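You operate a simulated robot arm through the tools that you are given. There is no shell and no other tool. Be economical: measure what you need, move in short steps, check, and stop when the job is done.

Carry out the task below with a simulated robot arm. There is one attempt and no reset: what you move stays moved.

JOB
Put the round insert labelled "59" from the top of the press side table on the top of the steel rack. Take the green-ended billet from the top of the press side table and leave it on the top of the steel rack. Fetch the green tin and set it on the bottom shelf of the steel rack. Take the blue padlock and put it on top of the small hub. Open the rack drawer, put the yellow gap gauge in the inside of the rack drawer and shut the drawer again. Put the dark block from the top of the drawer case on the upper shelf of the steel rack. The order is free. Set down upright: green-ended billet.

It is judged by the outcome, as a careful person would: the job done as asked, and still so three seconds after it is handed in. It fails if anything else is knocked over, pushed out of place, dropped, spilled or broken.

ROBOT AND FRAMES
A 7-joint arm with a two-finger parallel gripper on a trunk, on a base that drives. Base frame: it is fixed to the floor where the robot stands at the start and does not move with it; the origin is under the middle of the robot, x ahead of it, y to its left, z up; the surface under the hand at the start is at about z = 800. Readings come in mm, rad, newtons and seconds.
With the tool pointing down near the work surface it reaches from about 340 to 760 mm from the robot's upright axis, wherever it stands. Its first joint turns from -2.007 to 2.007 rad. Places, roughly: blue padlock (4x2x7 cm) [300, -400, 800]; bottom shelf of the steel rack [3800, 100, 300]; dark block (4x4x4 cm) [3600, -300, 500]; green tin (8x8x7 cm) [300, -600, 300]; green-ended billet (4x4x8 cm) [400, -500, 800]; inside of the rack drawer [3800, -500, 300]; rack drawer [3700, -500, 300]; round insert [500, -250, 750]; small hub (5x5x4 cm) [3700, 2200, 800]; top of the steel rack [3800, -200, 1600]; upper shelf of the steel rack [3800, -200, 1200]; yellow gap gauge [3750, -500, 500]. Payload 3.91 kg.
Tool frame: the origin (TCP) lies between the finger pads and is the grasp point; the fingertips stand 30 mm ahead of it; z points along the fingers, y is the line along which they close. Largest opening 110 mm; finger width 20, thickness 10; the body of the gripper, 48 by 112 mm, starts 55 mm behind the TCP.
Orientation is told as [roll, pitch, yaw] about the base's x, y, z axes, in that order, counted from this pose: with the fingers straight down and closing along the base's y, the tool's x points along the base's -x, its y along +y and its z along -z.

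CONTROLS
- The arm moves only by the tool apply_moves. Its argument "increments" is a list that holds one entry, the list of rows, each a list of 7 numbers: the shift along the tool's x, y, z in cm, then the turn, a rotation vector about the tool's x, y, z in degrees, then the opening, from 0 (shut) to 1 (fully open). In form: [[[tx, ty, tz, wx, wy, wz, fingers], ...]]. A call has 1 to 8 rows; each row is the pose to reach, as a shift and turn from the pose commanded when the call began, along the tool's axes at that moment. Each row takes 0.2 s and may step no farther than 50 mm and 0.15 rad from the row before; otherwise, or with a gripper value out of range, the whole call is refused. Where a pose cannot be reached the arm comes as near as it can. A force on the tool above 40 N (or 10 N above the force at the start of the call, whichever is more), or a blocked arm, ends the call early, and 0.2 s more pass. The fingers move at their own pace (about 108 mm/s each) and stop on an object; they squeeze with about 20 N. The grip force told is the motor's: it shows also when the fingers shut on nothing. Time passes only in rows, and 0.2 s behind the last, so rows that repeat a pose let the fingers close. It gives the time, the measured TCP pose, the force on the tool (base axes), the opening and the grip force at its end, in the units of the frame above (readings bear some noise), with the torque about the TCP (base axes, N m) and any sound that the robot's microphone picked up.
- Cameras (640 x 400 px; columns grow to the right, rows downward): "scene" is now at [6.8, 113.6, 1580.7]; the picture's right is [-0.52, -0.86, 0.00], its down [-0.67, 0.40, -0.63] and it looks along [0.54, -0.32, -0.78] (base axes); focal length 271 px, centre (320, 200). "wrist" rides on the gripper at [72, 17, -103] in the tool frame; the picture's right is [-0.23, 0.97, 0.00], its down [-0.76, -0.18, -0.62] and it looks along [-0.61, -0.14, 0.78] (tool axes); focal length 222 px, centre (320, 200). There is no depth. A picture from a camera that has moved, and an enlarged one, comes with that camera's place and axes in the base frame and with its lens.
- capture(camera): a new picture of that camera. The clock stands still meanwhile.
- move_column(by): slides the trunk up (or, below 0, down) by that many mm; the arm and the scene camera ride with it, the base frame stays. It gives what a move gives, with no picture.
- steer(legs): drives the robot by 1 to 6 legs, each [ahead, turn to the left] in mm and rad, along the robot's own axes; the way and the turn of a leg run together, so that a leg with both is an arc; at most 1500 mm and 3.142 rad a leg. The arm and the cameras ride along, it lands a little off, and it stops where it bumps. It gives what a move gives.
- head_to(pan, tilt): turns the head with the scene camera to pan (to the left, within 2.705 rad either way) and tilt (down, from -0.506 to 1.204), counted from straight ahead of the robot. It gives what a move gives.
- close_up(camera, box): a new picture of the part [left, top, right, bottom] of that camera's present view, enlarged. The clock stands still meanwhile.
- job_done(): hands the job in; it is judged then, once.

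Work in short steps. Places have to be worked out from the pictures, the camera data and where the tool is seen: move nearer, look again, correct. Check each grasp and each placing, and mend what went wrong. You have 207 turns and 192 pictures in all, those below and enlarged ones among them. Open the gripper and draw the arm clear of the work before you hand the job in, unless the task says otherwise; then end with one line.

The tools are called after "Emit:" as name(argument=value, ...) on one line, values as JSON. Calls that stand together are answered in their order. apply_moves: Moves the arm, as the interface text tells. Its arguments: {"type":"object","properties":{"increments":{"type":"array"}},"required":["increments"]} The other tools are called the same way: move_column (by) slides the trunk up or down; steer (legs) drives the base; head_to (pan, tilt) turns the head that bears the scene camera; capture (camera) takes a picture; close_up (camera, box) takes an enlarged picture of a part of a camera's view; job_done () hands the job in.

At the start:

```text
clock: 0.0
tcp_pos: [345.2, -246.7, 1056.1]
ee_rot: [0.0, -0.001, -0.009]
wrist_force: [0.6, -0.4, 0.0]
moment: [-0.04, 0.03, -0.01]
grip_width: 109.8
finger_force: 0.1
trunk travel left (down, up): [-700.0, 290.0]
robot x, y, heading: [-5.6, 1.1, -0.003]
head pan, tilt: [-0.545, 0.895]
```

scene: 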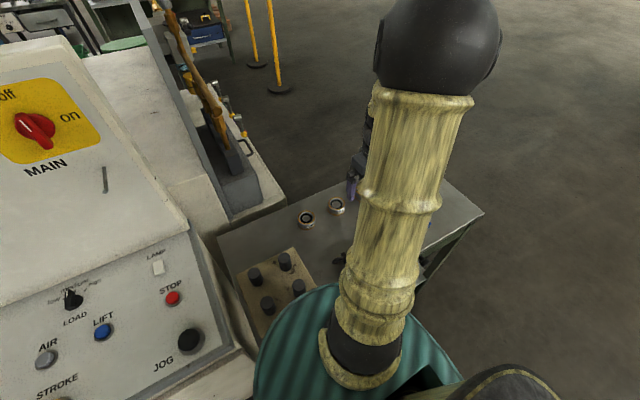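
wrist: 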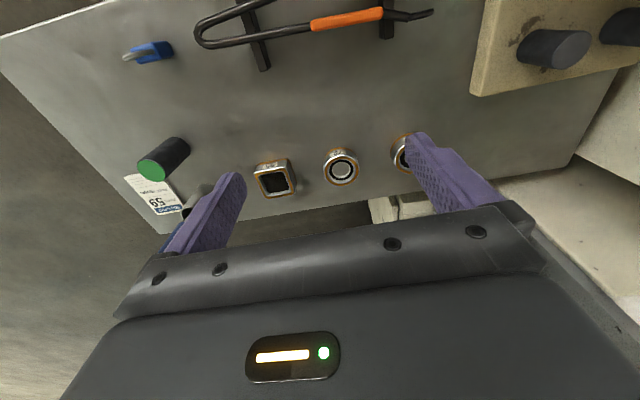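

I'll zoom on the wrist view to identify the table items and labels.

Emit:
close_up(camera="wrist", box=[100, 110, 300, 235])

Emit:
close_up(camera="wrist", box=[240, 110, 440, 235])

Emit:
close_up(camera="scene", box=[220, 170, 380, 270])

```text
3.20 times, centred on (200, 172) of wrist
camera zoom: at [272.9, -227.9, 1159.8], right [0.24, 0.97, 0.0], down [0.76, -0.18, 0.62], along [0.61, -0.15, -0.78], focal length 711 px, centre (704, 288)
```

zoom: 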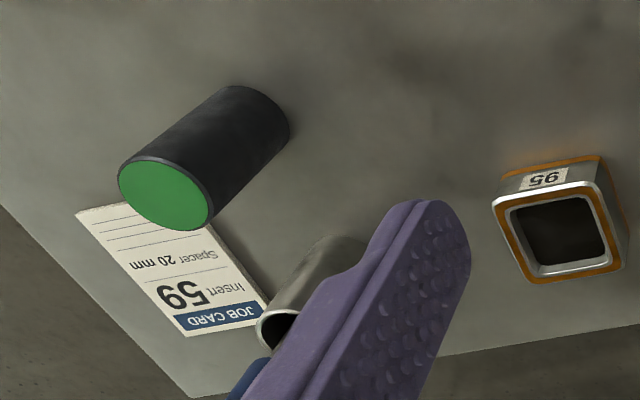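

```text
3.20 times, centred on (340, 172) of wrist
camera zoom: at [272.9, -227.9, 1159.8], right [0.24, 0.97, 0.0], down [0.76, -0.18, 0.62], along [0.61, -0.15, -0.78], focal length 711 px, centre (256, 288)
```

zoom: 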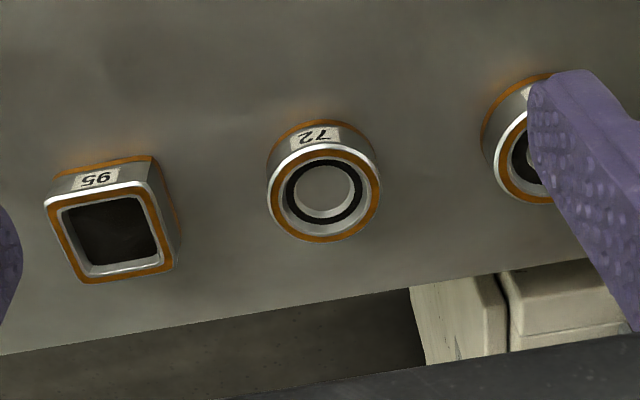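

```text
4.00 times, centred on (300, 220) of scene
camera zoom: at [6.8, 113.6, 1580.7], right [-0.52, -0.86, 0.0], down [-0.67, 0.4, -0.63], along [0.54, -0.32, -0.78], focal length 1085 px, centre (400, 120)
```

zoom: 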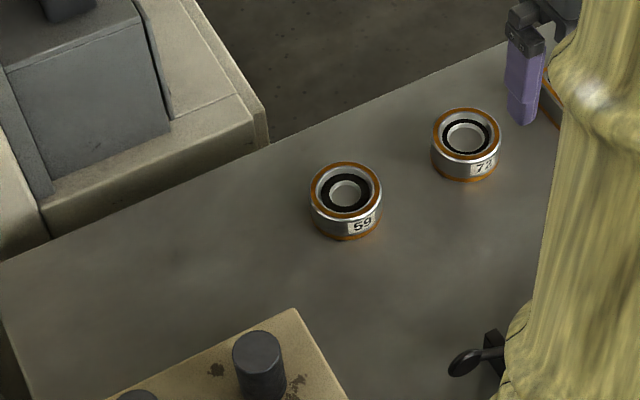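

Triangulating both views, insert "59" is the leftmost round one, top at about (500, -123, 798). I move over it and look again.

Emit:
apply_moves(increments=[[[-4, 3.1, 3, 0, 0, 0, 1], [-8, 6.2, 6, 0, 0, 0, 1], [-12, 9.3, 8, 0, 0, 0, 1], [-15.5, 12.4, 10, 0, 0, 0, 1], [-15.5, 12.4, 12, 0, 0, 0, 1]]])

Emit:
capture(camera="wrist")

Emit:
capture(camera="scene")

```text
refused: row 1 steps farther than a row can; nothing moved
```

```text
186 pictures are left
camera wrist: at [272.9, -227.9, 1159.8], right [0.24, 0.97, 0.0], down [0.76, -0.18, 0.62], along [0.61, -0.15, -0.78], focal length 222 px, centre (320, 200)
```

wrist: 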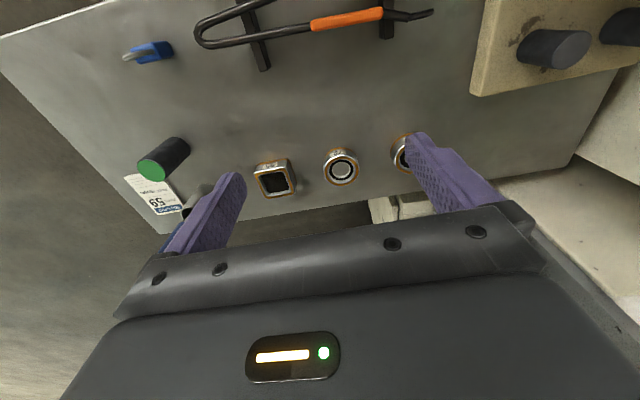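

```text
185 pictures are left
camera scene: at [6.8, 113.6, 1580.7], right [-0.52, -0.86, 0.0], down [-0.67, 0.4, -0.63], along [0.54, -0.32, -0.78], focal length 271 px, centre (320, 200)
```

scene: 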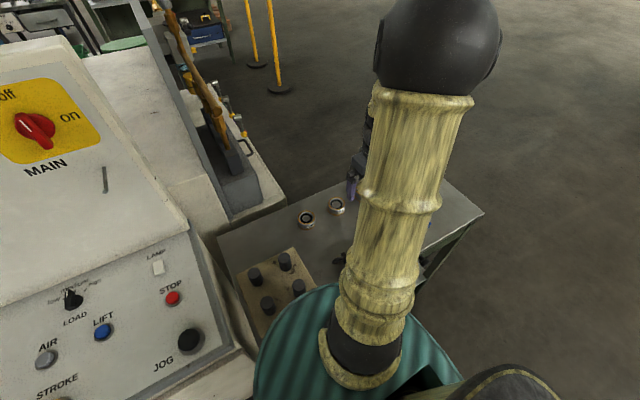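

Step was over 50 mm; I split it finer.

Emit:
apply_moves(increments=[[[-3.2, 2.5, 2, 0, 0, 0, 1], [-6.4, 5, 4, 0, 0, 0, 1], [-9.6, 7.5, 6, 0, 0, 0, 1], [-12.8, 10, 8, 0, 0, 0, 1], [-15.5, 12.4, 10, 0, 0, 0, 1], [-15.5, 12.4, 12, 0, 0, 0, 1]]])

```text
clock: 1.4
tcp_pos: [500.4, -121.9, 937.2]
ee_rot: [0.001, 0.001, -0.011]
wrist_force: [0.1, 0.3, -0.3]
moment: [0.0, 0.02, -0.01]
grip_width: 109.8
finger_force: 0.0
trunk travel left (down, up): [-700.0, 290.0]
robot x, y, heading: [1.3, -0.1, 0.002]
head pan, tilt: [-0.545, 0.895]
```

Now a look from here.

Emit:
capture(camera="wrist")

Emit:
capture(camera="scene")

```text
184 pictures are left
camera wrist: at [429.5, -104.0, 1040.6], right [0.24, 0.97, 0.0], down [0.76, -0.19, 0.62], along [0.61, -0.15, -0.78], focal length 222 px, centre (320, 200)
```

wrist: 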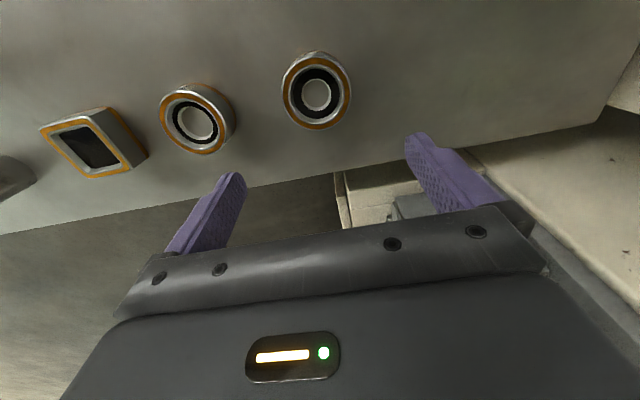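

```text
183 pictures are left
camera scene: at [7.1, 113.4, 1580.7], right [-0.52, -0.86, 0.0], down [-0.67, 0.4, -0.63], along [0.53, -0.32, -0.78], focal length 271 px, centre (320, 200)
```

scene: 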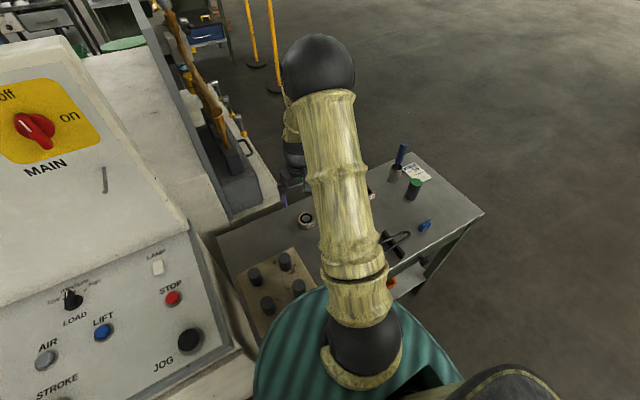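

The two cameras disagree slightly about height; I enlarge both for precision.

Emit:
close_up(camera="wrist", box=[230, 30, 400, 136])

Emit:
close_up(camera="scene", box=[260, 180, 356, 240])

Emit:
close_up(camera="scene", box=[370, 130, 498, 210])

```text
3.76 times, centred on (315, 83) of wrist
camera zoom: at [429.5, -104.0, 1040.6], right [0.24, 0.97, 0.0], down [0.76, -0.19, 0.62], along [0.61, -0.15, -0.78], focal length 836 px, centre (339, 640)
```

zoom: 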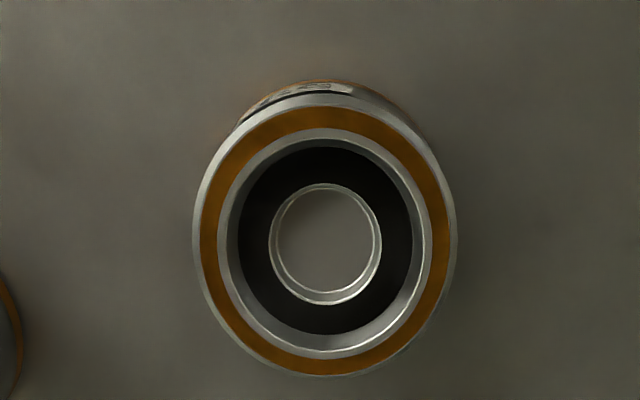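

```text
6.67 times, centred on (308, 210) of scene
camera zoom: at [7.1, 113.4, 1580.7], right [-0.52, -0.86, 0.0], down [-0.67, 0.4, -0.63], along [0.53, -0.32, -0.78], focal length 1808 px, centre (400, 133)
```

zoom: 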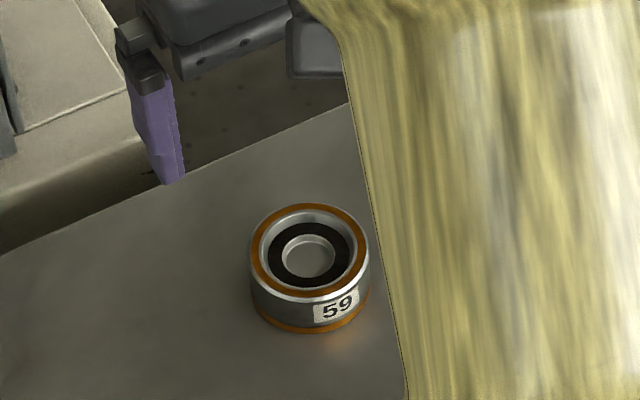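

```text
5.00 times, centred on (434, 170) of scene
camera zoom: at [7.1, 113.4, 1580.7], right [-0.52, -0.86, 0.0], down [-0.67, 0.4, -0.63], along [0.53, -0.32, -0.78], focal length 1356 px, centre (-250, 350)
```

zoom: 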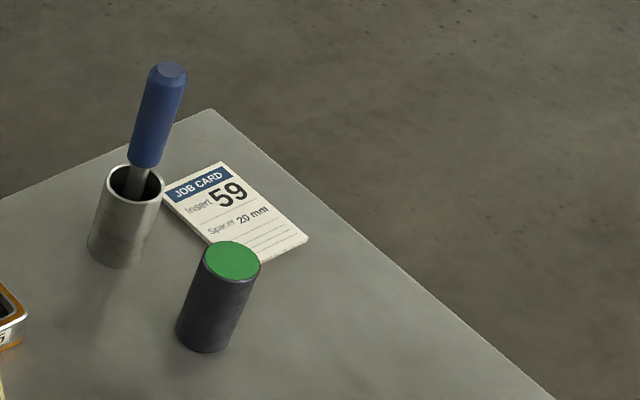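

Consistent sizes put the insert's top at about (475, -118, ~833), table near 800. I lower to above it and check.

Emit:
apply_moves(increments=[[[2.5, 0.4, 0, 0, 0, 0, 1], [2.5, 0.4, 4, 0, 0, 0, 1], [2.5, 0.4, 6, 0, 0, 0, 1]]])

Emit:
capture(camera="wrist")

Emit:
close_up(camera="scene", box=[240, 160, 368, 240])

```text
clock: 2.2
tcp_pos: [475.5, -117.5, 876.1]
ee_rot: [0.0, 0.0, -0.008]
wrist_force: [0.4, 0.0, 0.5]
moment: [0.03, 0.01, 0.0]
grip_width: 110.2
finger_force: 0.0
trunk travel left (down, up): [-700.0, 290.0]
robot x, y, heading: [2.0, 1.2, 0.006]
head pan, tilt: [-0.545, 0.895]
```

```text
179 pictures are left
camera wrist: at [402.7, -100.4, 979.2], right [0.24, 0.97, 0.0], down [0.76, -0.18, 0.62], along [0.61, -0.15, -0.78], focal length 222 px, centre (320, 200)
```

wrist: 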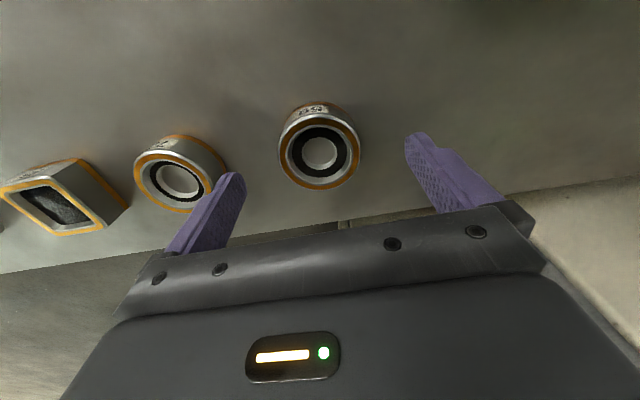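

```text
5.00 times, centred on (304, 200) of scene
camera zoom: at [7.2, 113.6, 1580.7], right [-0.52, -0.86, 0.0], down [-0.67, 0.4, -0.63], along [0.54, -0.32, -0.78], focal length 1356 px, centre (400, 200)
```

zoom: 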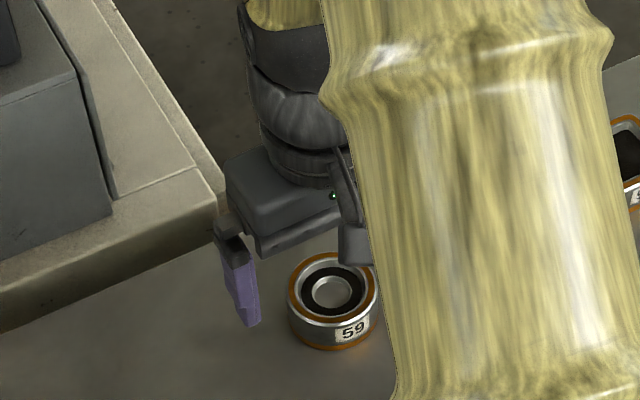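

Insert is centred within ~4 mm under the fingers. I descend gently and close.

Emit:
apply_moves(increments=[[[0.3, 0, 2, 0, 0, 0, 1], [0.3, 0, 3, 0, 0, 0, 1], [0.3, 0, 3.6, 0, 0, 0, 1]]])

Emit:
capture(camera="wrist")

```text
clock: 3.0
tcp_pos: [474.1, -118.4, 839.0]
ee_rot: [0.0, 0.0, -0.008]
wrist_force: [1.0, -0.2, 0.4]
moment: [-0.01, 0.01, -0.03]
grip_width: 110.1
finger_force: 0.1
trunk travel left (down, up): [-700.0, 290.0]
robot x, y, heading: [3.1, -3.0, 0.001]
head pan, tilt: [-0.545, 0.895]
```

```text
177 pictures are left
camera wrist: at [400.4, -100.8, 943.2], right [0.24, 0.97, 0.0], down [0.76, -0.18, 0.62], along [0.61, -0.15, -0.78], focal length 222 px, centre (320, 200)
```

wrist: 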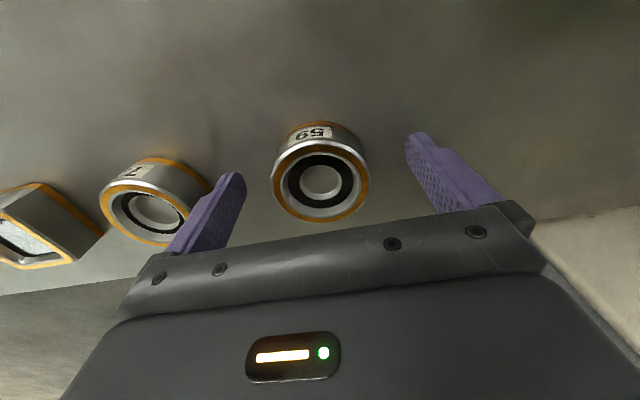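

Centred; lowering 4 mm more and closing.

Emit:
apply_moves(increments=[[[0, 0, 0.4, 0, 0, 0, 1], [0, 0, 0.4, 0, 0, 0, 0.3], [0, 0, 0.4, 0, 0, 0, 0.3], [0, 0, 0.4, 0, 0, 0, 0.3], [0, 0, 0.4, 0, 0, 0, 0.3]]])

```text
clock: 4.2
tcp_pos: [473.0, -118.4, 835.0]
ee_rot: [0.001, 0.001, -0.006]
wrist_force: [-1.3, -1.5, 0.0]
moment: [-0.1, -0.11, -0.09]
grip_width: 62.0
finger_force: 19.6
trunk travel left (down, up): [-700.0, 290.0]
robot x, y, heading: [-3.5, 0.8, -0.001]
head pan, tilt: [-0.545, 0.895]
```

Held at 62 mm. Lift and draw the arm in, then survey with the head.

Emit:
apply_moves(increments=[[[0, 0, -4, 0, 0, 0, 0.3], [0, 0, -8, 0, 0, 0, 0.3], [0, 0, -12, 0, 0, 0, 0.3], [2, 0, -16, 0, 0, 0, 0.3], [5, 0, -19, 0, 0, 0, 0.3], [8, 0, -22, 0, 0, 0, 0.3]]])

Emit:
head_to(pan=0.0, tilt=0.2)

Emit:
capture(camera="scene")

Emit:
capture(camera="wrist")

Emit:
head_to(pan=-0.9, tilt=0.5)

Emit:
capture(camera="scene")

```text
clock: 5.6
tcp_pos: [392.4, -115.7, 1056.9]
ee_rot: [0.0, 0.001, -0.008]
wrist_force: [-0.7, 0.8, -5.4]
moment: [-0.07, 0.05, -0.01]
grip_width: 61.7
finger_force: 20.1
trunk travel left (down, up): [-700.0, 290.0]
robot x, y, heading: [2.8, -1.7, 0.001]
head pan, tilt: [-0.545, 0.895]
```

```text
clock: 6.7
tcp_pos: [392.8, -116.5, 1055.5]
ee_rot: [0.001, 0.0, -0.009]
wrist_force: [-0.1, 0.1, -6.4]
moment: [0.02, 0.05, 0.03]
grip_width: 61.9
finger_force: 20.4
trunk travel left (down, up): [-700.0, 290.0]
robot x, y, heading: [-0.3, 1.0, 0.002]
head pan, tilt: [0.0, 0.201]
```

```text
176 pictures are left
camera scene: at [35.6, 152.7, 1641.7], right [0.0, -1.0, 0.0], down [-0.2, 0.0, -0.98], along [0.98, 0.0, -0.2], focal length 271 px, centre (320, 200)
```

scene: 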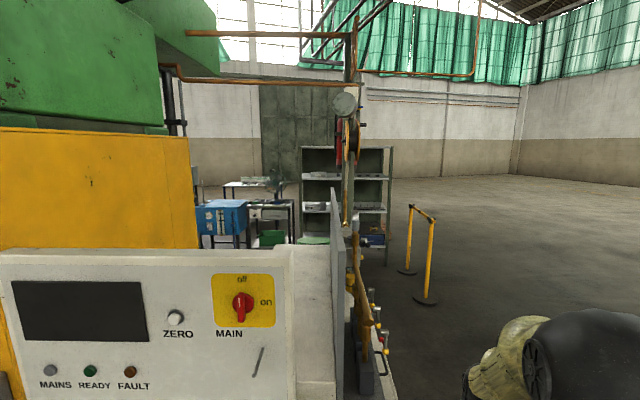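

```text
175 pictures are left
camera wrist: at [320.8, -99.2, 1159.0], right [0.24, 0.97, 0.0], down [0.76, -0.18, 0.62], along [0.61, -0.15, -0.78], focal length 222 px, centre (320, 200)
```

wrist: 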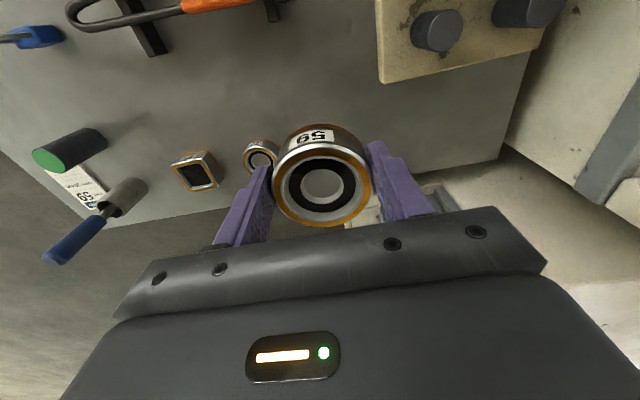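

```text
clock: 7.9
tcp_pos: [392.1, -116.5, 1056.2]
ee_rot: [0.0, -0.001, -0.01]
wrist_force: [0.2, 0.3, -6.6]
moment: [0.01, 0.08, -0.02]
grip_width: 61.9
finger_force: 20.2
trunk travel left (down, up): [-700.0, 290.0]
robot x, y, heading: [-1.1, 4.0, 0.0]
head pan, tilt: [-0.901, 0.499]
```

```text
174 pictures are left
camera scene: at [-1.0, 81.5, 1614.1], right [-0.78, -0.62, 0.0], down [-0.3, 0.37, -0.88], along [0.55, -0.69, -0.48], focal length 271 px, centre (320, 200)
```

scene: 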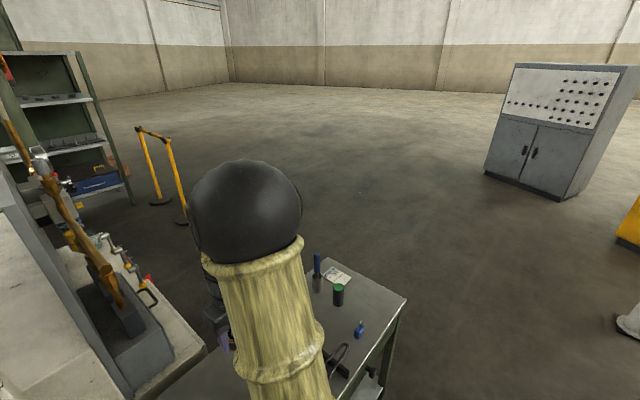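

Insert held. The way to the rack is around the table's right end (edge y≈-690) and left of the yellow barrier (y≈-960, x 2630–3340). I turn right and drive clear of the table.

Emit:
steer(legs=[[-150, 0], [0, -1.571], [1150, 0], [0, 1.571]])

Emit:
head_to(pan=0.0, tilt=0.35)

Emit:
capture(camera="scene")

Emit:
head_to(pan=0.9, tilt=0.6)

Emit:
capture(camera="scene")

```text
clock: 26.8
tcp_pos: [217.6, -1291.9, 1056.2]
ee_rot: [-0.001, 0.001, -0.068]
wrist_force: [-0.3, 0.4, -6.1]
moment: [0.04, 0.03, 0.0]
grip_width: 61.7
finger_force: 19.6
trunk travel left (down, up): [-700.0, 290.0]
robot x, y, heading: [-167.2, -1155.8, -0.06]
head pan, tilt: [-0.901, 0.499]
```

```text
clock: 28.0
tcp_pos: [217.8, -1291.4, 1056.1]
ee_rot: [-0.001, -0.002, -0.067]
wrist_force: [-0.1, 0.0, -6.9]
moment: [0.01, 0.03, -0.02]
grip_width: 61.8
finger_force: 20.2
trunk travel left (down, up): [-700.0, 290.0]
robot x, y, heading: [-162.1, -1155.3, -0.064]
head pan, tilt: [0.0, 0.351]
```

```text
173 pictures are left
camera scene: at [-122.8, -1002.0, 1627.8], right [-0.06, -1.0, 0.0], down [-0.34, 0.02, -0.94], along [0.94, -0.06, -0.34], focal length 271 px, centre (320, 200)
```

scene: 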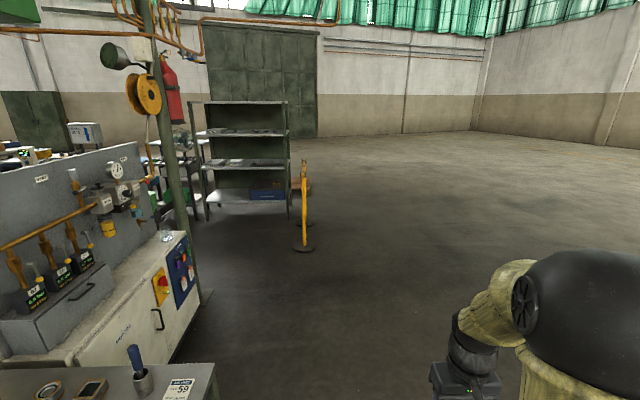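

```text
clock: 29.2
tcp_pos: [216.4, -1291.5, 1056.1]
ee_rot: [0.0, 0.0, -0.07]
wrist_force: [-0.4, 0.1, -5.3]
moment: [-0.01, 0.04, 0.02]
grip_width: 61.7
finger_force: 19.9
trunk travel left (down, up): [-700.0, 290.0]
robot x, y, heading: [-162.1, -1154.0, -0.058]
head pan, tilt: [0.901, 0.6]
```

```text
172 pictures are left
camera scene: at [-156.8, -930.5, 1605.1], right [0.75, -0.67, 0.0], down [-0.38, -0.42, -0.83], along [0.55, 0.62, -0.56], focal length 271 px, centre (320, 200)
```

scene: 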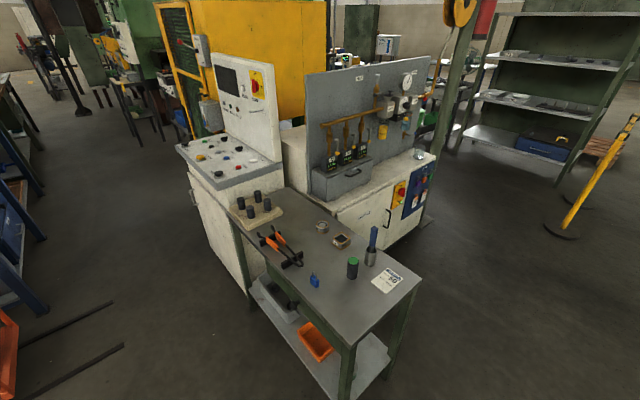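

The path is clear: machine side y≈-80, post at (2000,-100), rack front x≈3600 spanning y -780..420. I drive toward the rack, stopping short.

Emit:
steer(legs=[[0, 0.15], [1170, 0], [0, 0.34], [1430, 0], [0, -0.43]])

Emit:
move_column(by=285)

Emit:
head_to(pan=0.0, tilt=0.4)

Emit:
capture(camera="scene")

```text
clock: 48.0
tcp_pos: [2666.0, -580.3, 1055.7]
ee_rot: [-0.001, 0.001, -0.011]
wrist_force: [-0.4, -0.6, -5.9]
moment: [-0.02, 0.03, -0.01]
grip_width: 61.9
finger_force: 20.0
trunk travel left (down, up): [-700.0, 290.0]
robot x, y, heading: [2271.2, -464.9, -0.003]
head pan, tilt: [0.901, 0.6]
```

```text
clock: 50.8
tcp_pos: [2661.1, -595.3, 1340.0]
ee_rot: [0.009, -0.001, -0.01]
wrist_force: [0.0, -1.1, -6.0]
moment: [0.0, 0.04, 0.02]
grip_width: 61.8
finger_force: 19.8
trunk travel left (down, up): [-985.0, 5.0]
robot x, y, heading: [2273.1, -463.5, -0.003]
head pan, tilt: [0.901, 0.6]
```

```text
clock: 52.0
tcp_pos: [2653.0, -593.3, 1343.2]
ee_rot: [0.01, -0.012, -0.011]
wrist_force: [-0.3, -0.3, -6.1]
moment: [-0.02, 0.07, 0.03]
grip_width: 61.8
finger_force: 19.7
trunk travel left (down, up): [-985.0, 5.0]
robot x, y, heading: [2275.2, -464.0, -0.003]
head pan, tilt: [0.0, 0.4]
```

```text
171 pictures are left
camera scene: at [2236.6, -282.2, 1850.3], right [0.76, -0.65, 0.0], down [-0.59, -0.69, -0.43], along [0.28, 0.32, -0.9], focal length 271 px, centre (320, 200)
```

scene: 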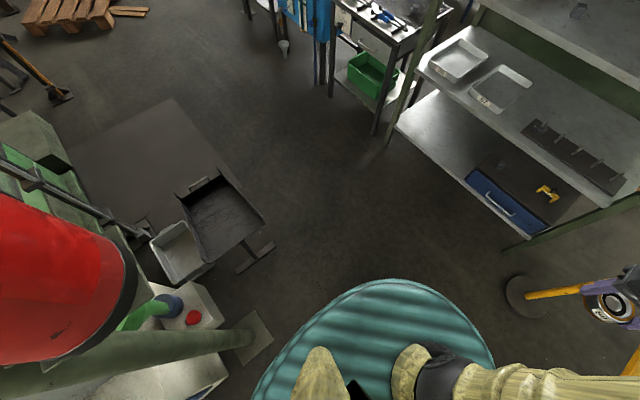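

The head camera's pose doesn't match the commanded angles: something near the post may be obstructing the head. I lower the column back and check.

Emit:
move_column(by=-200)

Emit:
capture(camera="scene")

```text
clock: 54.2
tcp_pos: [2665.4, -581.4, 1140.8]
ee_rot: [-0.002, 0.001, -0.011]
wrist_force: [-0.6, 0.0, -5.7]
moment: [-0.03, 0.06, 0.0]
grip_width: 61.6
finger_force: 19.5
trunk travel left (down, up): [-785.0, 205.0]
robot x, y, heading: [2274.3, -466.1, -0.005]
head pan, tilt: [0.0, 0.4]
```

```text
170 pictures are left
camera scene: at [2309.3, -311.6, 1708.3], right [0.0, -1.0, 0.0], down [-0.39, 0.0, -0.92], along [0.92, 0.0, -0.39], focal length 271 px, centre (320, 200)
```

scene: 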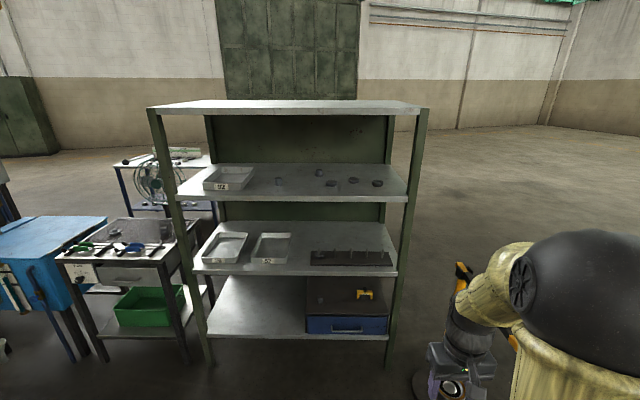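

Clear again; the head had met something overhead near the post. I drive up to the rack, then check behind.

Emit:
steer(legs=[[0, 0.3], [750, 0], [0, -0.3]])

Emit:
head_to(pan=2.6, tilt=0.0)

Emit:
capture(camera="scene")

Emit:
move_column(by=200)

Emit:
head_to(pan=0.0, tilt=0.6)

Emit:
capture(camera="scene")

```text
clock: 61.4
tcp_pos: [3366.4, -365.3, 1140.7]
ee_rot: [0.0, -0.001, -0.006]
wrist_force: [-0.1, -0.4, -6.3]
moment: [0.01, 0.06, 0.02]
grip_width: 61.6
finger_force: 19.7
trunk travel left (down, up): [-785.0, 205.0]
robot x, y, heading: [2971.8, -250.9, -0.003]
head pan, tilt: [0.0, 0.4]
```

```text
clock: 63.7
tcp_pos: [3365.8, -364.6, 1140.6]
ee_rot: [-0.001, 0.001, -0.005]
wrist_force: [-0.4, 0.9, -6.5]
moment: [0.0, 0.0, 0.01]
grip_width: 61.8
finger_force: 19.9
trunk travel left (down, up): [-785.0, 205.0]
robot x, y, heading: [2973.2, -249.5, -0.001]
head pan, tilt: [2.601, 0.0]
```

```text
169 pictures are left
camera scene: at [2838.0, -50.1, 1745.3], right [0.51, 0.86, 0.0], down [0.0, 0.0, -1.0], along [-0.86, 0.51, 0.0], focal length 271 px, centre (320, 200)
```

scene: 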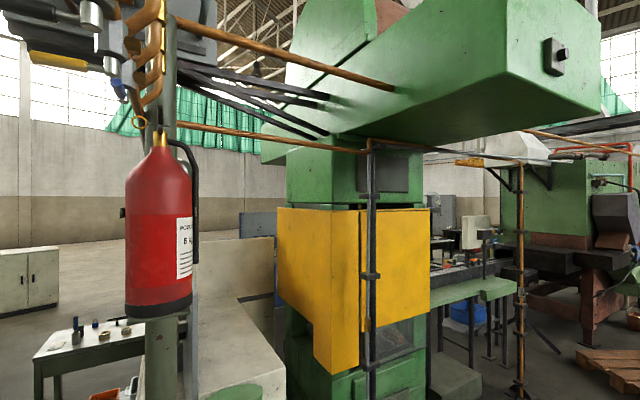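

```text
clock: 65.9
tcp_pos: [3366.7, -364.1, 1340.8]
ee_rot: [0.0, 0.003, -0.006]
wrist_force: [0.3, 0.5, -6.1]
moment: [0.02, 0.01, -0.01]
grip_width: 61.8
finger_force: 19.6
trunk travel left (down, up): [-985.0, 5.0]
robot x, y, heading: [2973.5, -255.0, 0.001]
head pan, tilt: [2.601, 0.0]
```

```text
clock: 68.2
tcp_pos: [3367.3, -363.8, 1340.8]
ee_rot: [0.0, 0.003, -0.005]
wrist_force: [-0.5, -0.3, -6.4]
moment: [0.01, 0.02, -0.02]
grip_width: 61.7
finger_force: 19.9
trunk travel left (down, up): [-985.0, 5.0]
robot x, y, heading: [2970.6, -248.0, -0.0]
head pan, tilt: [0.0, 0.6]
```

```text
168 pictures are left
camera scene: at [3003.7, -96.3, 1890.0], right [0.0, -1.0, 0.0], down [-0.57, 0.0, -0.82], along [0.82, 0.0, -0.57], focal length 271 px, centre (320, 200)
```

scene: 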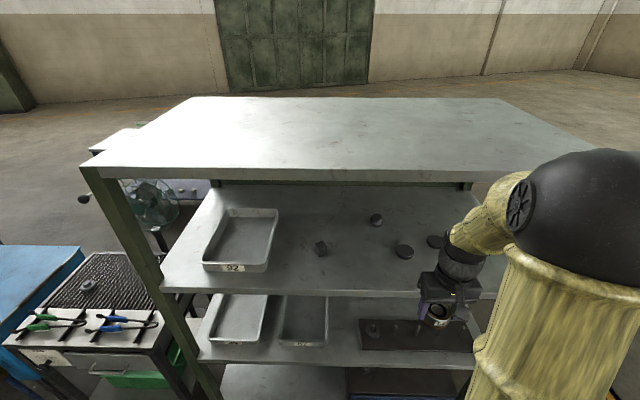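

Nothing displaced behind. Rack top front edge is near x≈3545, z≈1600. I raise the arm above it in place.

Emit:
apply_moves(increments=[[[1, 0, -4.5, 0, 0, 0, 0.3], [1, 0, -9, 0, 0, 0, 0.3], [1, 0, -13.5, 0, 0, 0, 0.3], [1, 0, -18, 0, 0, 0, 0.3], [1, 0, -22.5, 0, 0, 0, 0.3], [1, 0, -27, 0, 0, 0, 0.3], [1, 0, -31.5, 0, 0, 0, 0.3], [1, 0, -36, 0, 0, 0, 0.3]]])

Emit:
capture(camera="scene")

Emit:
capture(camera="wrist")

```text
clock: 70.0
tcp_pos: [3355.8, -364.1, 1700.4]
ee_rot: [0.002, 0.002, -0.003]
wrist_force: [-0.5, -0.6, -6.8]
moment: [0.01, 0.04, -0.01]
grip_width: 61.7
finger_force: 19.7
trunk travel left (down, up): [-985.0, 5.0]
robot x, y, heading: [2971.8, -250.7, 0.001]
head pan, tilt: [0.0, 0.6]
```

```text
167 pictures are left
camera scene: at [3003.7, -96.4, 1890.0], right [0.0, -1.0, 0.0], down [-0.57, 0.0, -0.82], along [0.82, 0.0, -0.57], focal length 271 px, centre (320, 200)
```

scene: 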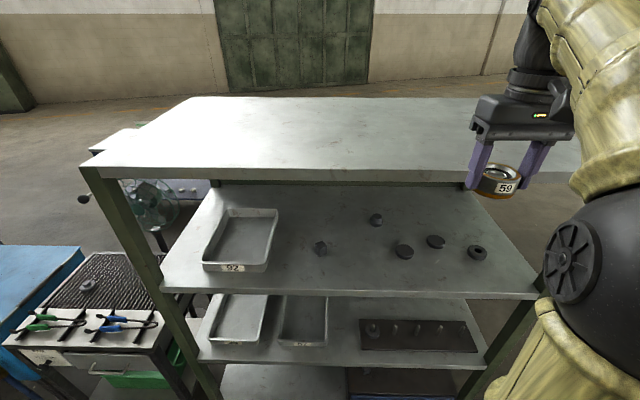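

```text
166 pictures are left
camera wrist: at [3283.4, -346.0, 1802.9], right [0.23, 0.97, 0.0], down [0.76, -0.18, 0.62], along [0.6, -0.14, -0.78], focal length 222 px, centre (320, 200)
```

wrist: 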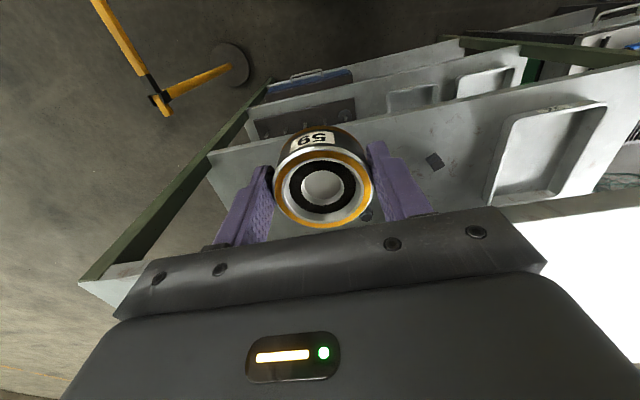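

Arm can clear the top. I drive 130 mm nearer and extend over the top.

Emit:
steer(legs=[[130, 0]])

Emit:
apply_moves(increments=[[[-4.5, 1, 0, 0, 0, 0, 0.3], [-9, 2, 0, 0, 0, 0, 0.3], [-13.5, 3, 0, 0, 0, 0, 0.3], [-18, 4, 0, 0, 0, 0, 0.3], [-22, 5, 0, 0, 0, 0, 0.3]]])

Emit:
capture(camera="scene")

Emit:
capture(camera="wrist")

```text
clock: 71.4
tcp_pos: [3483.7, -363.4, 1698.4]
ee_rot: [0.0, 0.0, -0.007]
wrist_force: [0.2, -0.2, -7.1]
moment: [-0.02, 0.08, -0.03]
grip_width: 61.6
finger_force: 19.9
trunk travel left (down, up): [-985.0, 5.0]
robot x, y, heading: [3098.5, -251.7, -0.009]
head pan, tilt: [0.0, 0.6]
```

```text
clock: 72.6
tcp_pos: [3636.6, -328.7, 1684.7]
ee_rot: [-0.001, 0.004, -0.006]
wrist_force: [0.6, 0.5, -6.8]
moment: [0.0, 0.07, -0.01]
grip_width: 62.0
finger_force: 19.8
out of reach, approached as far as the arm can: row 3, 4, 5
trunk travel left (down, up): [-985.0, 5.0]
robot x, y, heading: [3101.8, -251.2, -0.002]
head pan, tilt: [0.0, 0.6]
```

```text
165 pictures are left
camera scene: at [3136.7, -95.7, 1889.8], right [0.0, -1.0, 0.0], down [-0.57, 0.0, -0.82], along [0.82, 0.0, -0.57], focal length 271 px, centre (320, 200)
```

scene: 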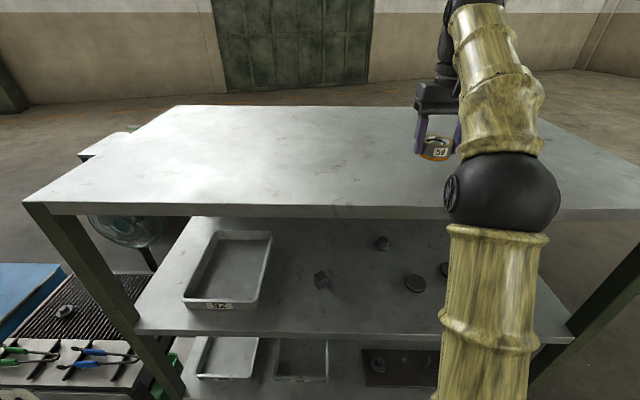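

```text
164 pictures are left
camera wrist: at [3565.6, -311.2, 1789.3], right [0.23, 0.97, 0.0], down [0.76, -0.18, 0.62], along [0.6, -0.15, -0.78], focal length 222 px, centre (320, 200)
```

wrist: 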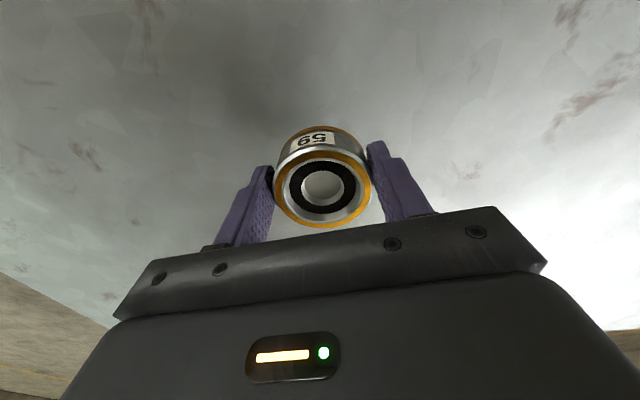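

The arm's limit puts the insert ~100 mm inside the front edge; good enough spot. I lower gently.

Emit:
apply_moves(increments=[[[5, 0, 1, 0, 0, 0, 0.3], [5, 0, 3, 0, 0, 0, 0.3], [5, 0, 4, 0, 0, 0, 0.3], [5, 0, 4.7, 0, 0, 0, 0.3]]])

Emit:
capture(camera="wrist")

Emit:
close_up(camera="scene", box=[360, 80, 520, 180])

```text
refused: row 1 steps farther than a row can; nothing moved
```

```text
163 pictures are left
camera wrist: at [3565.6, -311.2, 1789.3], right [0.23, 0.97, 0.0], down [0.76, -0.18, 0.62], along [0.6, -0.15, -0.78], focal length 222 px, centre (320, 200)
```

wrist: 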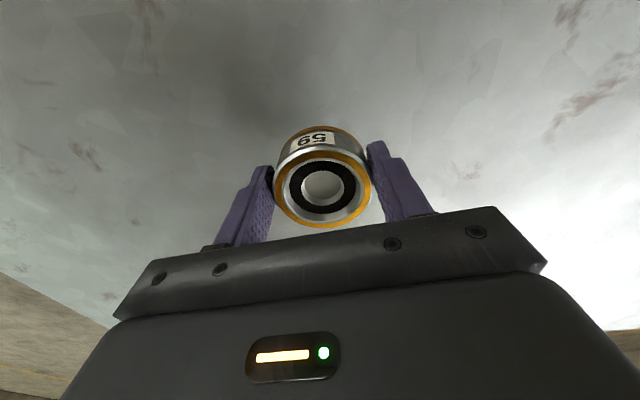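

```text
4.00 times, centred on (440, 130) of scene
camera zoom: at [3136.7, -95.7, 1889.8], right [0.0, -1.0, 0.0], down [-0.57, 0.0, -0.82], along [0.82, 0.0, -0.57], focal length 1085 px, centre (-160, 480)
```

zoom: 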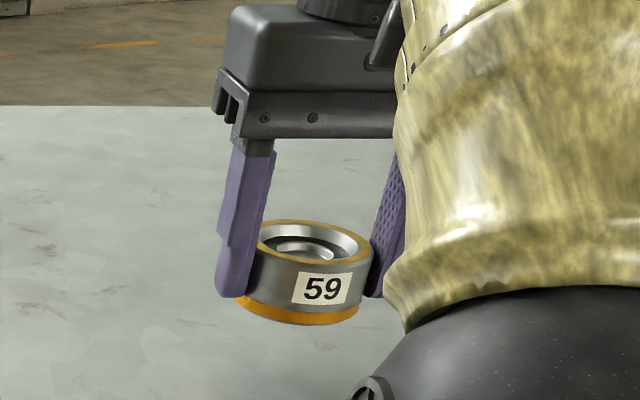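

Split that into smaller steps.

Emit:
apply_moves(increments=[[[3, 0, 1, 0, 0, 0, 0.3], [5, 0, 2.5, 0, 0, 0, 0.3], [5, 0, 4, 0, 0, 0, 0.3], [5, 0, 5, 0, 0, 0, 0.3]]])

Emit:
close_up(camera="scene", box=[360, 80, 520, 180])

```text
clock: 73.5
tcp_pos: [3579.3, -326.1, 1651.0]
ee_rot: [-0.004, -0.024, -0.009]
wrist_force: [-0.3, -0.9, 13.3]
moment: [0.2, 0.47, 0.04]
grip_width: 61.4
finger_force: 20.6
trunk travel left (down, up): [-985.0, 5.0]
robot x, y, heading: [3100.4, -247.7, 0.001]
head pan, tilt: [0.0, 0.6]
stopped in row 4: the force on the tool passed its limit at 52 N (the readings are from after the stop); the commanded pose is now the measured one
```

```text
4.00 times, centred on (440, 130) of scene
camera zoom: at [3130.9, -96.3, 1890.2], right [0.0, -1.0, 0.0], down [-0.56, 0.0, -0.83], along [0.83, 0.0, -0.56], focal length 1085 px, centre (-160, 480)
```

zoom: 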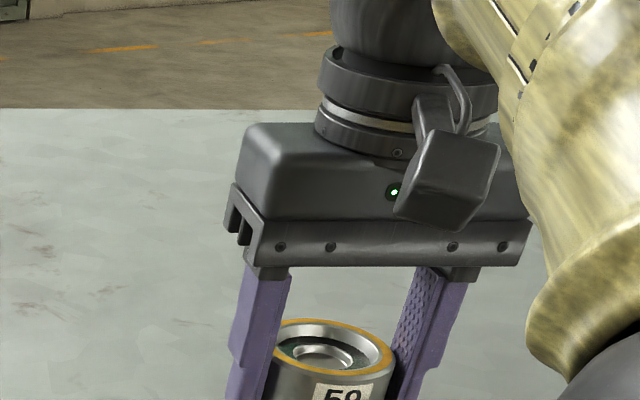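

Touching at TCP z≈1651, but now only ~40 mm from the edge. I lift slightly, go 70 mm farther in and look.

Emit:
apply_moves(increments=[[[0, 0, -1.2, 0, 0, 0, 0.3], [-2, 0, -2, 0, 1.3, 0, 0.3], [-5, 0, -2, 0, 1.3, 0, 0.3], [-7.5, 0, -2, 0, 1.3, 0, 0.3]]])

Emit:
capture(camera="scene")

```text
clock: 74.5
tcp_pos: [3660.6, -328.8, 1668.9]
ee_rot: [-0.001, 0.006, -0.009]
wrist_force: [0.3, -0.5, -6.8]
moment: [0.02, 0.05, 0.02]
grip_width: 62.0
finger_force: 19.9
trunk travel left (down, up): [-985.0, 5.0]
robot x, y, heading: [3098.0, -251.7, -0.002]
head pan, tilt: [0.0, 0.6]
```

```text
160 pictures are left
camera scene: at [3135.7, -96.6, 1889.9], right [0.0, -1.0, 0.0], down [-0.57, 0.0, -0.82], along [0.82, 0.0, -0.57], focal length 271 px, centre (320, 200)
```

scene: 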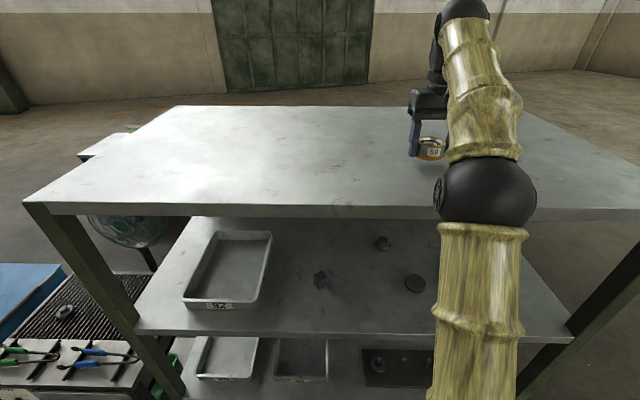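

Now lower slowly to touch.

Emit:
apply_moves(increments=[[[0, 0, 1, 0, 0, 0, 0.3], [0, 0, 1.3, 0, 0, 0, 0.3], [0, 0, 1.5, 0, 0, 0, 0.3], [0, 0, 1.6, 0, 0, 0, 0.3], [0, 0, 1.6, 0, 0, 0, 0.3]]])

```text
clock: 75.8
tcp_pos: [3656.7, -327.1, 1654.3]
ee_rot: [-0.004, 0.004, -0.008]
wrist_force: [-0.2, -0.3, -6.5]
moment: [-0.01, 0.04, -0.01]
grip_width: 61.8
finger_force: 20.0
trunk travel left (down, up): [-985.0, 5.0]
robot x, y, heading: [3099.8, -250.8, -0.006]
head pan, tilt: [0.0, 0.6]
```

Emit:
apply_moves(increments=[[[0, 0, 0.2, 0, 0, 0, 0.3], [0, 0, 0.4, 0, 0, 0, 0.3], [0, 0, 0.6, 0, 0, 0, 0.3], [0, 0, 0.8, 0, 0, 0, 0.3]]])

```text
clock: 76.9
tcp_pos: [3656.0, -328.1, 1651.1]
ee_rot: [-0.009, -0.01, -0.007]
wrist_force: [2.9, -1.4, 11.9]
moment: [0.04, 0.34, 0.01]
grip_width: 61.9
finger_force: 20.1
trunk travel left (down, up): [-985.0, 5.0]
robot x, y, heading: [3103.3, -249.2, -0.004]
head pan, tilt: [0.0, 0.6]
stopped in row 4: the force on the tool passed its limit at 42 N (the readings are from after the stop); the commanded pose is now the measured one
```

Insert is resting on the top. Release and raise.

Emit:
apply_moves(increments=[[[0, 0, 0, 0, 0, 0, 0.6], [0, 0, 0, 0, 0, 0, 0.9], [0, 0, 0, 0, 0, 0, 1], [0, 0, -3, 0, 0, 0, 1], [0, 0, -6, 0, 0, 0, 1], [4, 0, -6.5, 0, 0, 0, 1], [8, 0, -6.5, 0, 0, 0, 1]]])

Emit:
capture(camera="scene")

Emit:
capture(camera="wrist")

```text
clock: 78.5
tcp_pos: [3576.9, -327.8, 1716.5]
ee_rot: [-0.006, -0.007, -0.008]
wrist_force: [0.3, 0.0, -0.1]
moment: [0.04, 0.03, 0.01]
grip_width: 110.0
finger_force: 0.1
out of reach, approached as far as the arm can: row 5, 6
trunk travel left (down, up): [-985.0, 5.0]
robot x, y, heading: [3104.7, -250.3, -0.001]
head pan, tilt: [0.0, 0.6]
```

```text
159 pictures are left
camera scene: at [3132.0, -97.4, 1890.1], right [0.0, -1.0, 0.0], down [-0.56, 0.0, -0.83], along [0.83, 0.0, -0.56], focal length 271 px, centre (320, 200)
```

scene: 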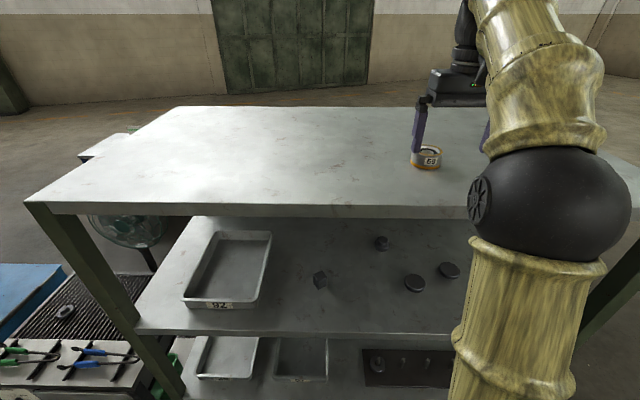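

```text
158 pictures are left
camera wrist: at [3503.4, -310.0, 1818.9], right [0.24, 0.97, 0.0], down [0.76, -0.18, 0.63], along [0.61, -0.15, -0.78], focal length 222 px, centre (320, 200)
```

wrist: 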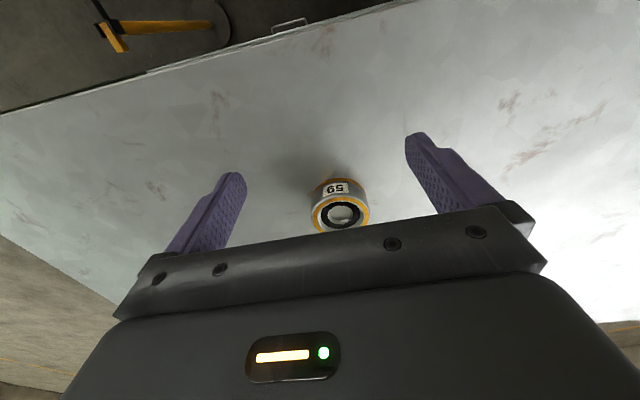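

Insert "59" stands on the rack top. Next the drawer items: back off, lower the column, and look at the lower part.

Emit:
steer(legs=[[-400, 0]])

Emit:
move_column(by=-850)

Emit:
capture(camera="scene")

Emit:
capture(camera="wrist")

```text
clock: 81.2
tcp_pos: [3188.0, -325.0, 1716.1]
ee_rot: [-0.006, -0.008, -0.002]
wrist_force: [0.5, -0.1, 0.1]
moment: [0.01, 0.0, 0.0]
grip_width: 110.1
finger_force: 0.1
trunk travel left (down, up): [-985.0, 5.0]
robot x, y, heading: [2713.3, -249.0, 0.005]
head pan, tilt: [0.0, 0.6]
```

```text
refused: -850 is not a number from -400 to 400
```

```text
157 pictures are left
camera scene: at [2743.6, -96.6, 1890.0], right [0.0, -1.0, 0.0], down [-0.56, 0.0, -0.83], along [0.83, 0.0, -0.56], focal length 271 px, centre (320, 200)
```

scene: 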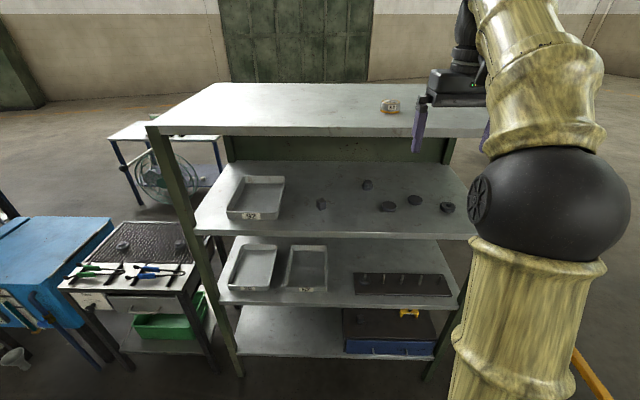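

```text
156 pictures are left
camera wrist: at [3116.5, -307.1, 1818.9], right [0.23, 0.97, 0.0], down [0.76, -0.18, 0.63], along [0.61, -0.15, -0.78], focal length 222 px, centre (320, 200)
```

wrist: 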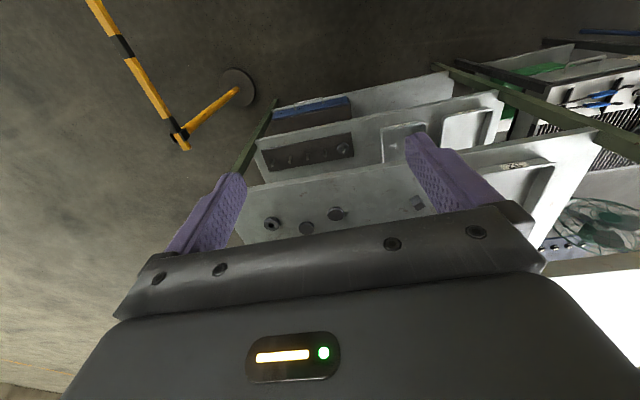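

Lowering in two strokes and looking.

Emit:
move_column(by=-400)

Emit:
move_column(by=-400)

Emit:
head_to(pan=-0.1, tilt=0.5)

Emit:
capture(camera="scene")

```text
clock: 85.1
tcp_pos: [3190.5, -325.2, 1315.0]
ee_rot: [-0.005, -0.008, -0.003]
wrist_force: [0.4, 0.1, -0.4]
moment: [-0.02, 0.02, 0.03]
grip_width: 109.9
finger_force: 0.0
trunk travel left (down, up): [-585.0, 405.0]
robot x, y, heading: [2715.7, -250.3, 0.005]
head pan, tilt: [0.0, 0.6]
```

```text
clock: 88.9
tcp_pos: [3190.0, -324.7, 915.9]
ee_rot: [-0.006, -0.008, -0.004]
wrist_force: [0.0, 1.1, 0.7]
moment: [0.0, -0.02, 0.02]
grip_width: 110.1
finger_force: 0.0
trunk travel left (down, up): [-185.0, 805.0]
robot x, y, heading: [2715.2, -250.1, 0.005]
head pan, tilt: [0.0, 0.6]
```

```text
clock: 89.6
tcp_pos: [3189.3, -324.6, 916.9]
ee_rot: [-0.006, -0.008, -0.003]
wrist_force: [-0.4, 0.4, 0.3]
moment: [-0.04, 0.03, 0.0]
grip_width: 109.7
finger_force: 0.1
trunk travel left (down, up): [-185.0, 805.0]
robot x, y, heading: [2714.8, -253.6, -0.0]
head pan, tilt: [-0.099, 0.499]
```

```text
155 pictures are left
camera scene: at [2746.2, -105.6, 1099.1], right [-0.1, -1.0, 0.0], down [-0.48, 0.05, -0.88], along [0.87, -0.08, -0.48], focal length 271 px, centre (320, 200)
```

scene: 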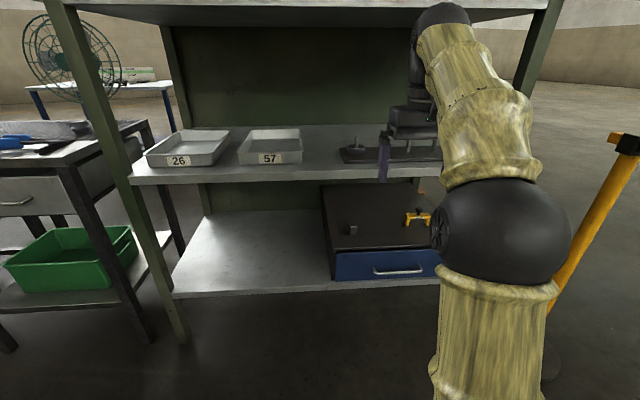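

Dark block at about (3660,-325,435), gauge near (3755,-650,425), drawer front x≈3555, z 245–415; gap under the middle shelf ~300 mm. I need a forward-pointing tool with the wrist camera on top, so I first turn the tool 180° about its axis.

Emit:
apply_moves(increments=[[[0, 0, 0, 0, 0, 8, 1], [0, 0, 0, 0, 0, 16, 1], [0, 0, 0, 0, 0, 24, 1], [0, 0, 0, 0, 0, 32, 1], [0, 0, 0, 0, 0, 40, 1], [0, 0, 0, 0, 0, 48, 1], [0, 0, 0, 0, 0, 56, 1], [0, 0, 0, 0, 0, 64, 1]]])

Emit:
apply_moves(increments=[[[0, 0, 0, 0, 0, 8, 1], [0, 0, 0, 0, 0, 16, 1], [0, 0, 0, 0, 0, 24, 1], [0, 0, 0, 0, 0, 32, 1], [0, 0, 0, 0, 0, 40, 1], [0, 0, 0, 0, 0, 48, 1], [0, 0, 0, 0, 0, 56, 1], [0, 0, 0, 0, 0, 64, 1]]])

Emit:
apply_moves(increments=[[[0, 0, 0, 0, 0, 8, 1], [0, 0, 0, 0, 0, 16, 1], [0, 0, 0, 0, 0, 24, 1], [0, 0, 0, 0, 0, 32, 1], [0, 0, 0, 0, 0, 40, 1], [0, 0, 0, 0, 0, 48, 1], [0, 0, 0, 0, 0, 52, 1]]])

```text
clock: 91.4
tcp_pos: [3190.9, -324.8, 914.7]
ee_rot: [0.004, -0.009, -1.123]
wrist_force: [-1.0, 0.8, 0.2]
moment: [0.04, -0.02, 0.0]
grip_width: 110.2
finger_force: 0.0
trunk travel left (down, up): [-185.0, 805.0]
robot x, y, heading: [2712.7, -252.7, 0.001]
head pan, tilt: [-0.099, 0.499]
```

```text
clock: 93.2
tcp_pos: [3190.0, -324.8, 915.9]
ee_rot: [0.009, 0.001, -2.238]
wrist_force: [-0.1, -0.5, 0.1]
moment: [-0.03, 0.03, 0.01]
grip_width: 110.0
finger_force: 0.0
trunk travel left (down, up): [-185.0, 805.0]
robot x, y, heading: [2711.4, -248.9, -0.0]
head pan, tilt: [-0.099, 0.499]
```

```text
clock: 94.8
tcp_pos: [3190.9, -325.3, 915.9]
ee_rot: [0.005, 0.008, 3.136]
wrist_force: [0.5, -0.2, -0.1]
moment: [0.03, -0.03, 0.01]
grip_width: 110.0
finger_force: 0.1
trunk travel left (down, up): [-185.0, 805.0]
robot x, y, heading: [2713.0, -249.3, 0.004]
head pan, tilt: [-0.099, 0.499]
```

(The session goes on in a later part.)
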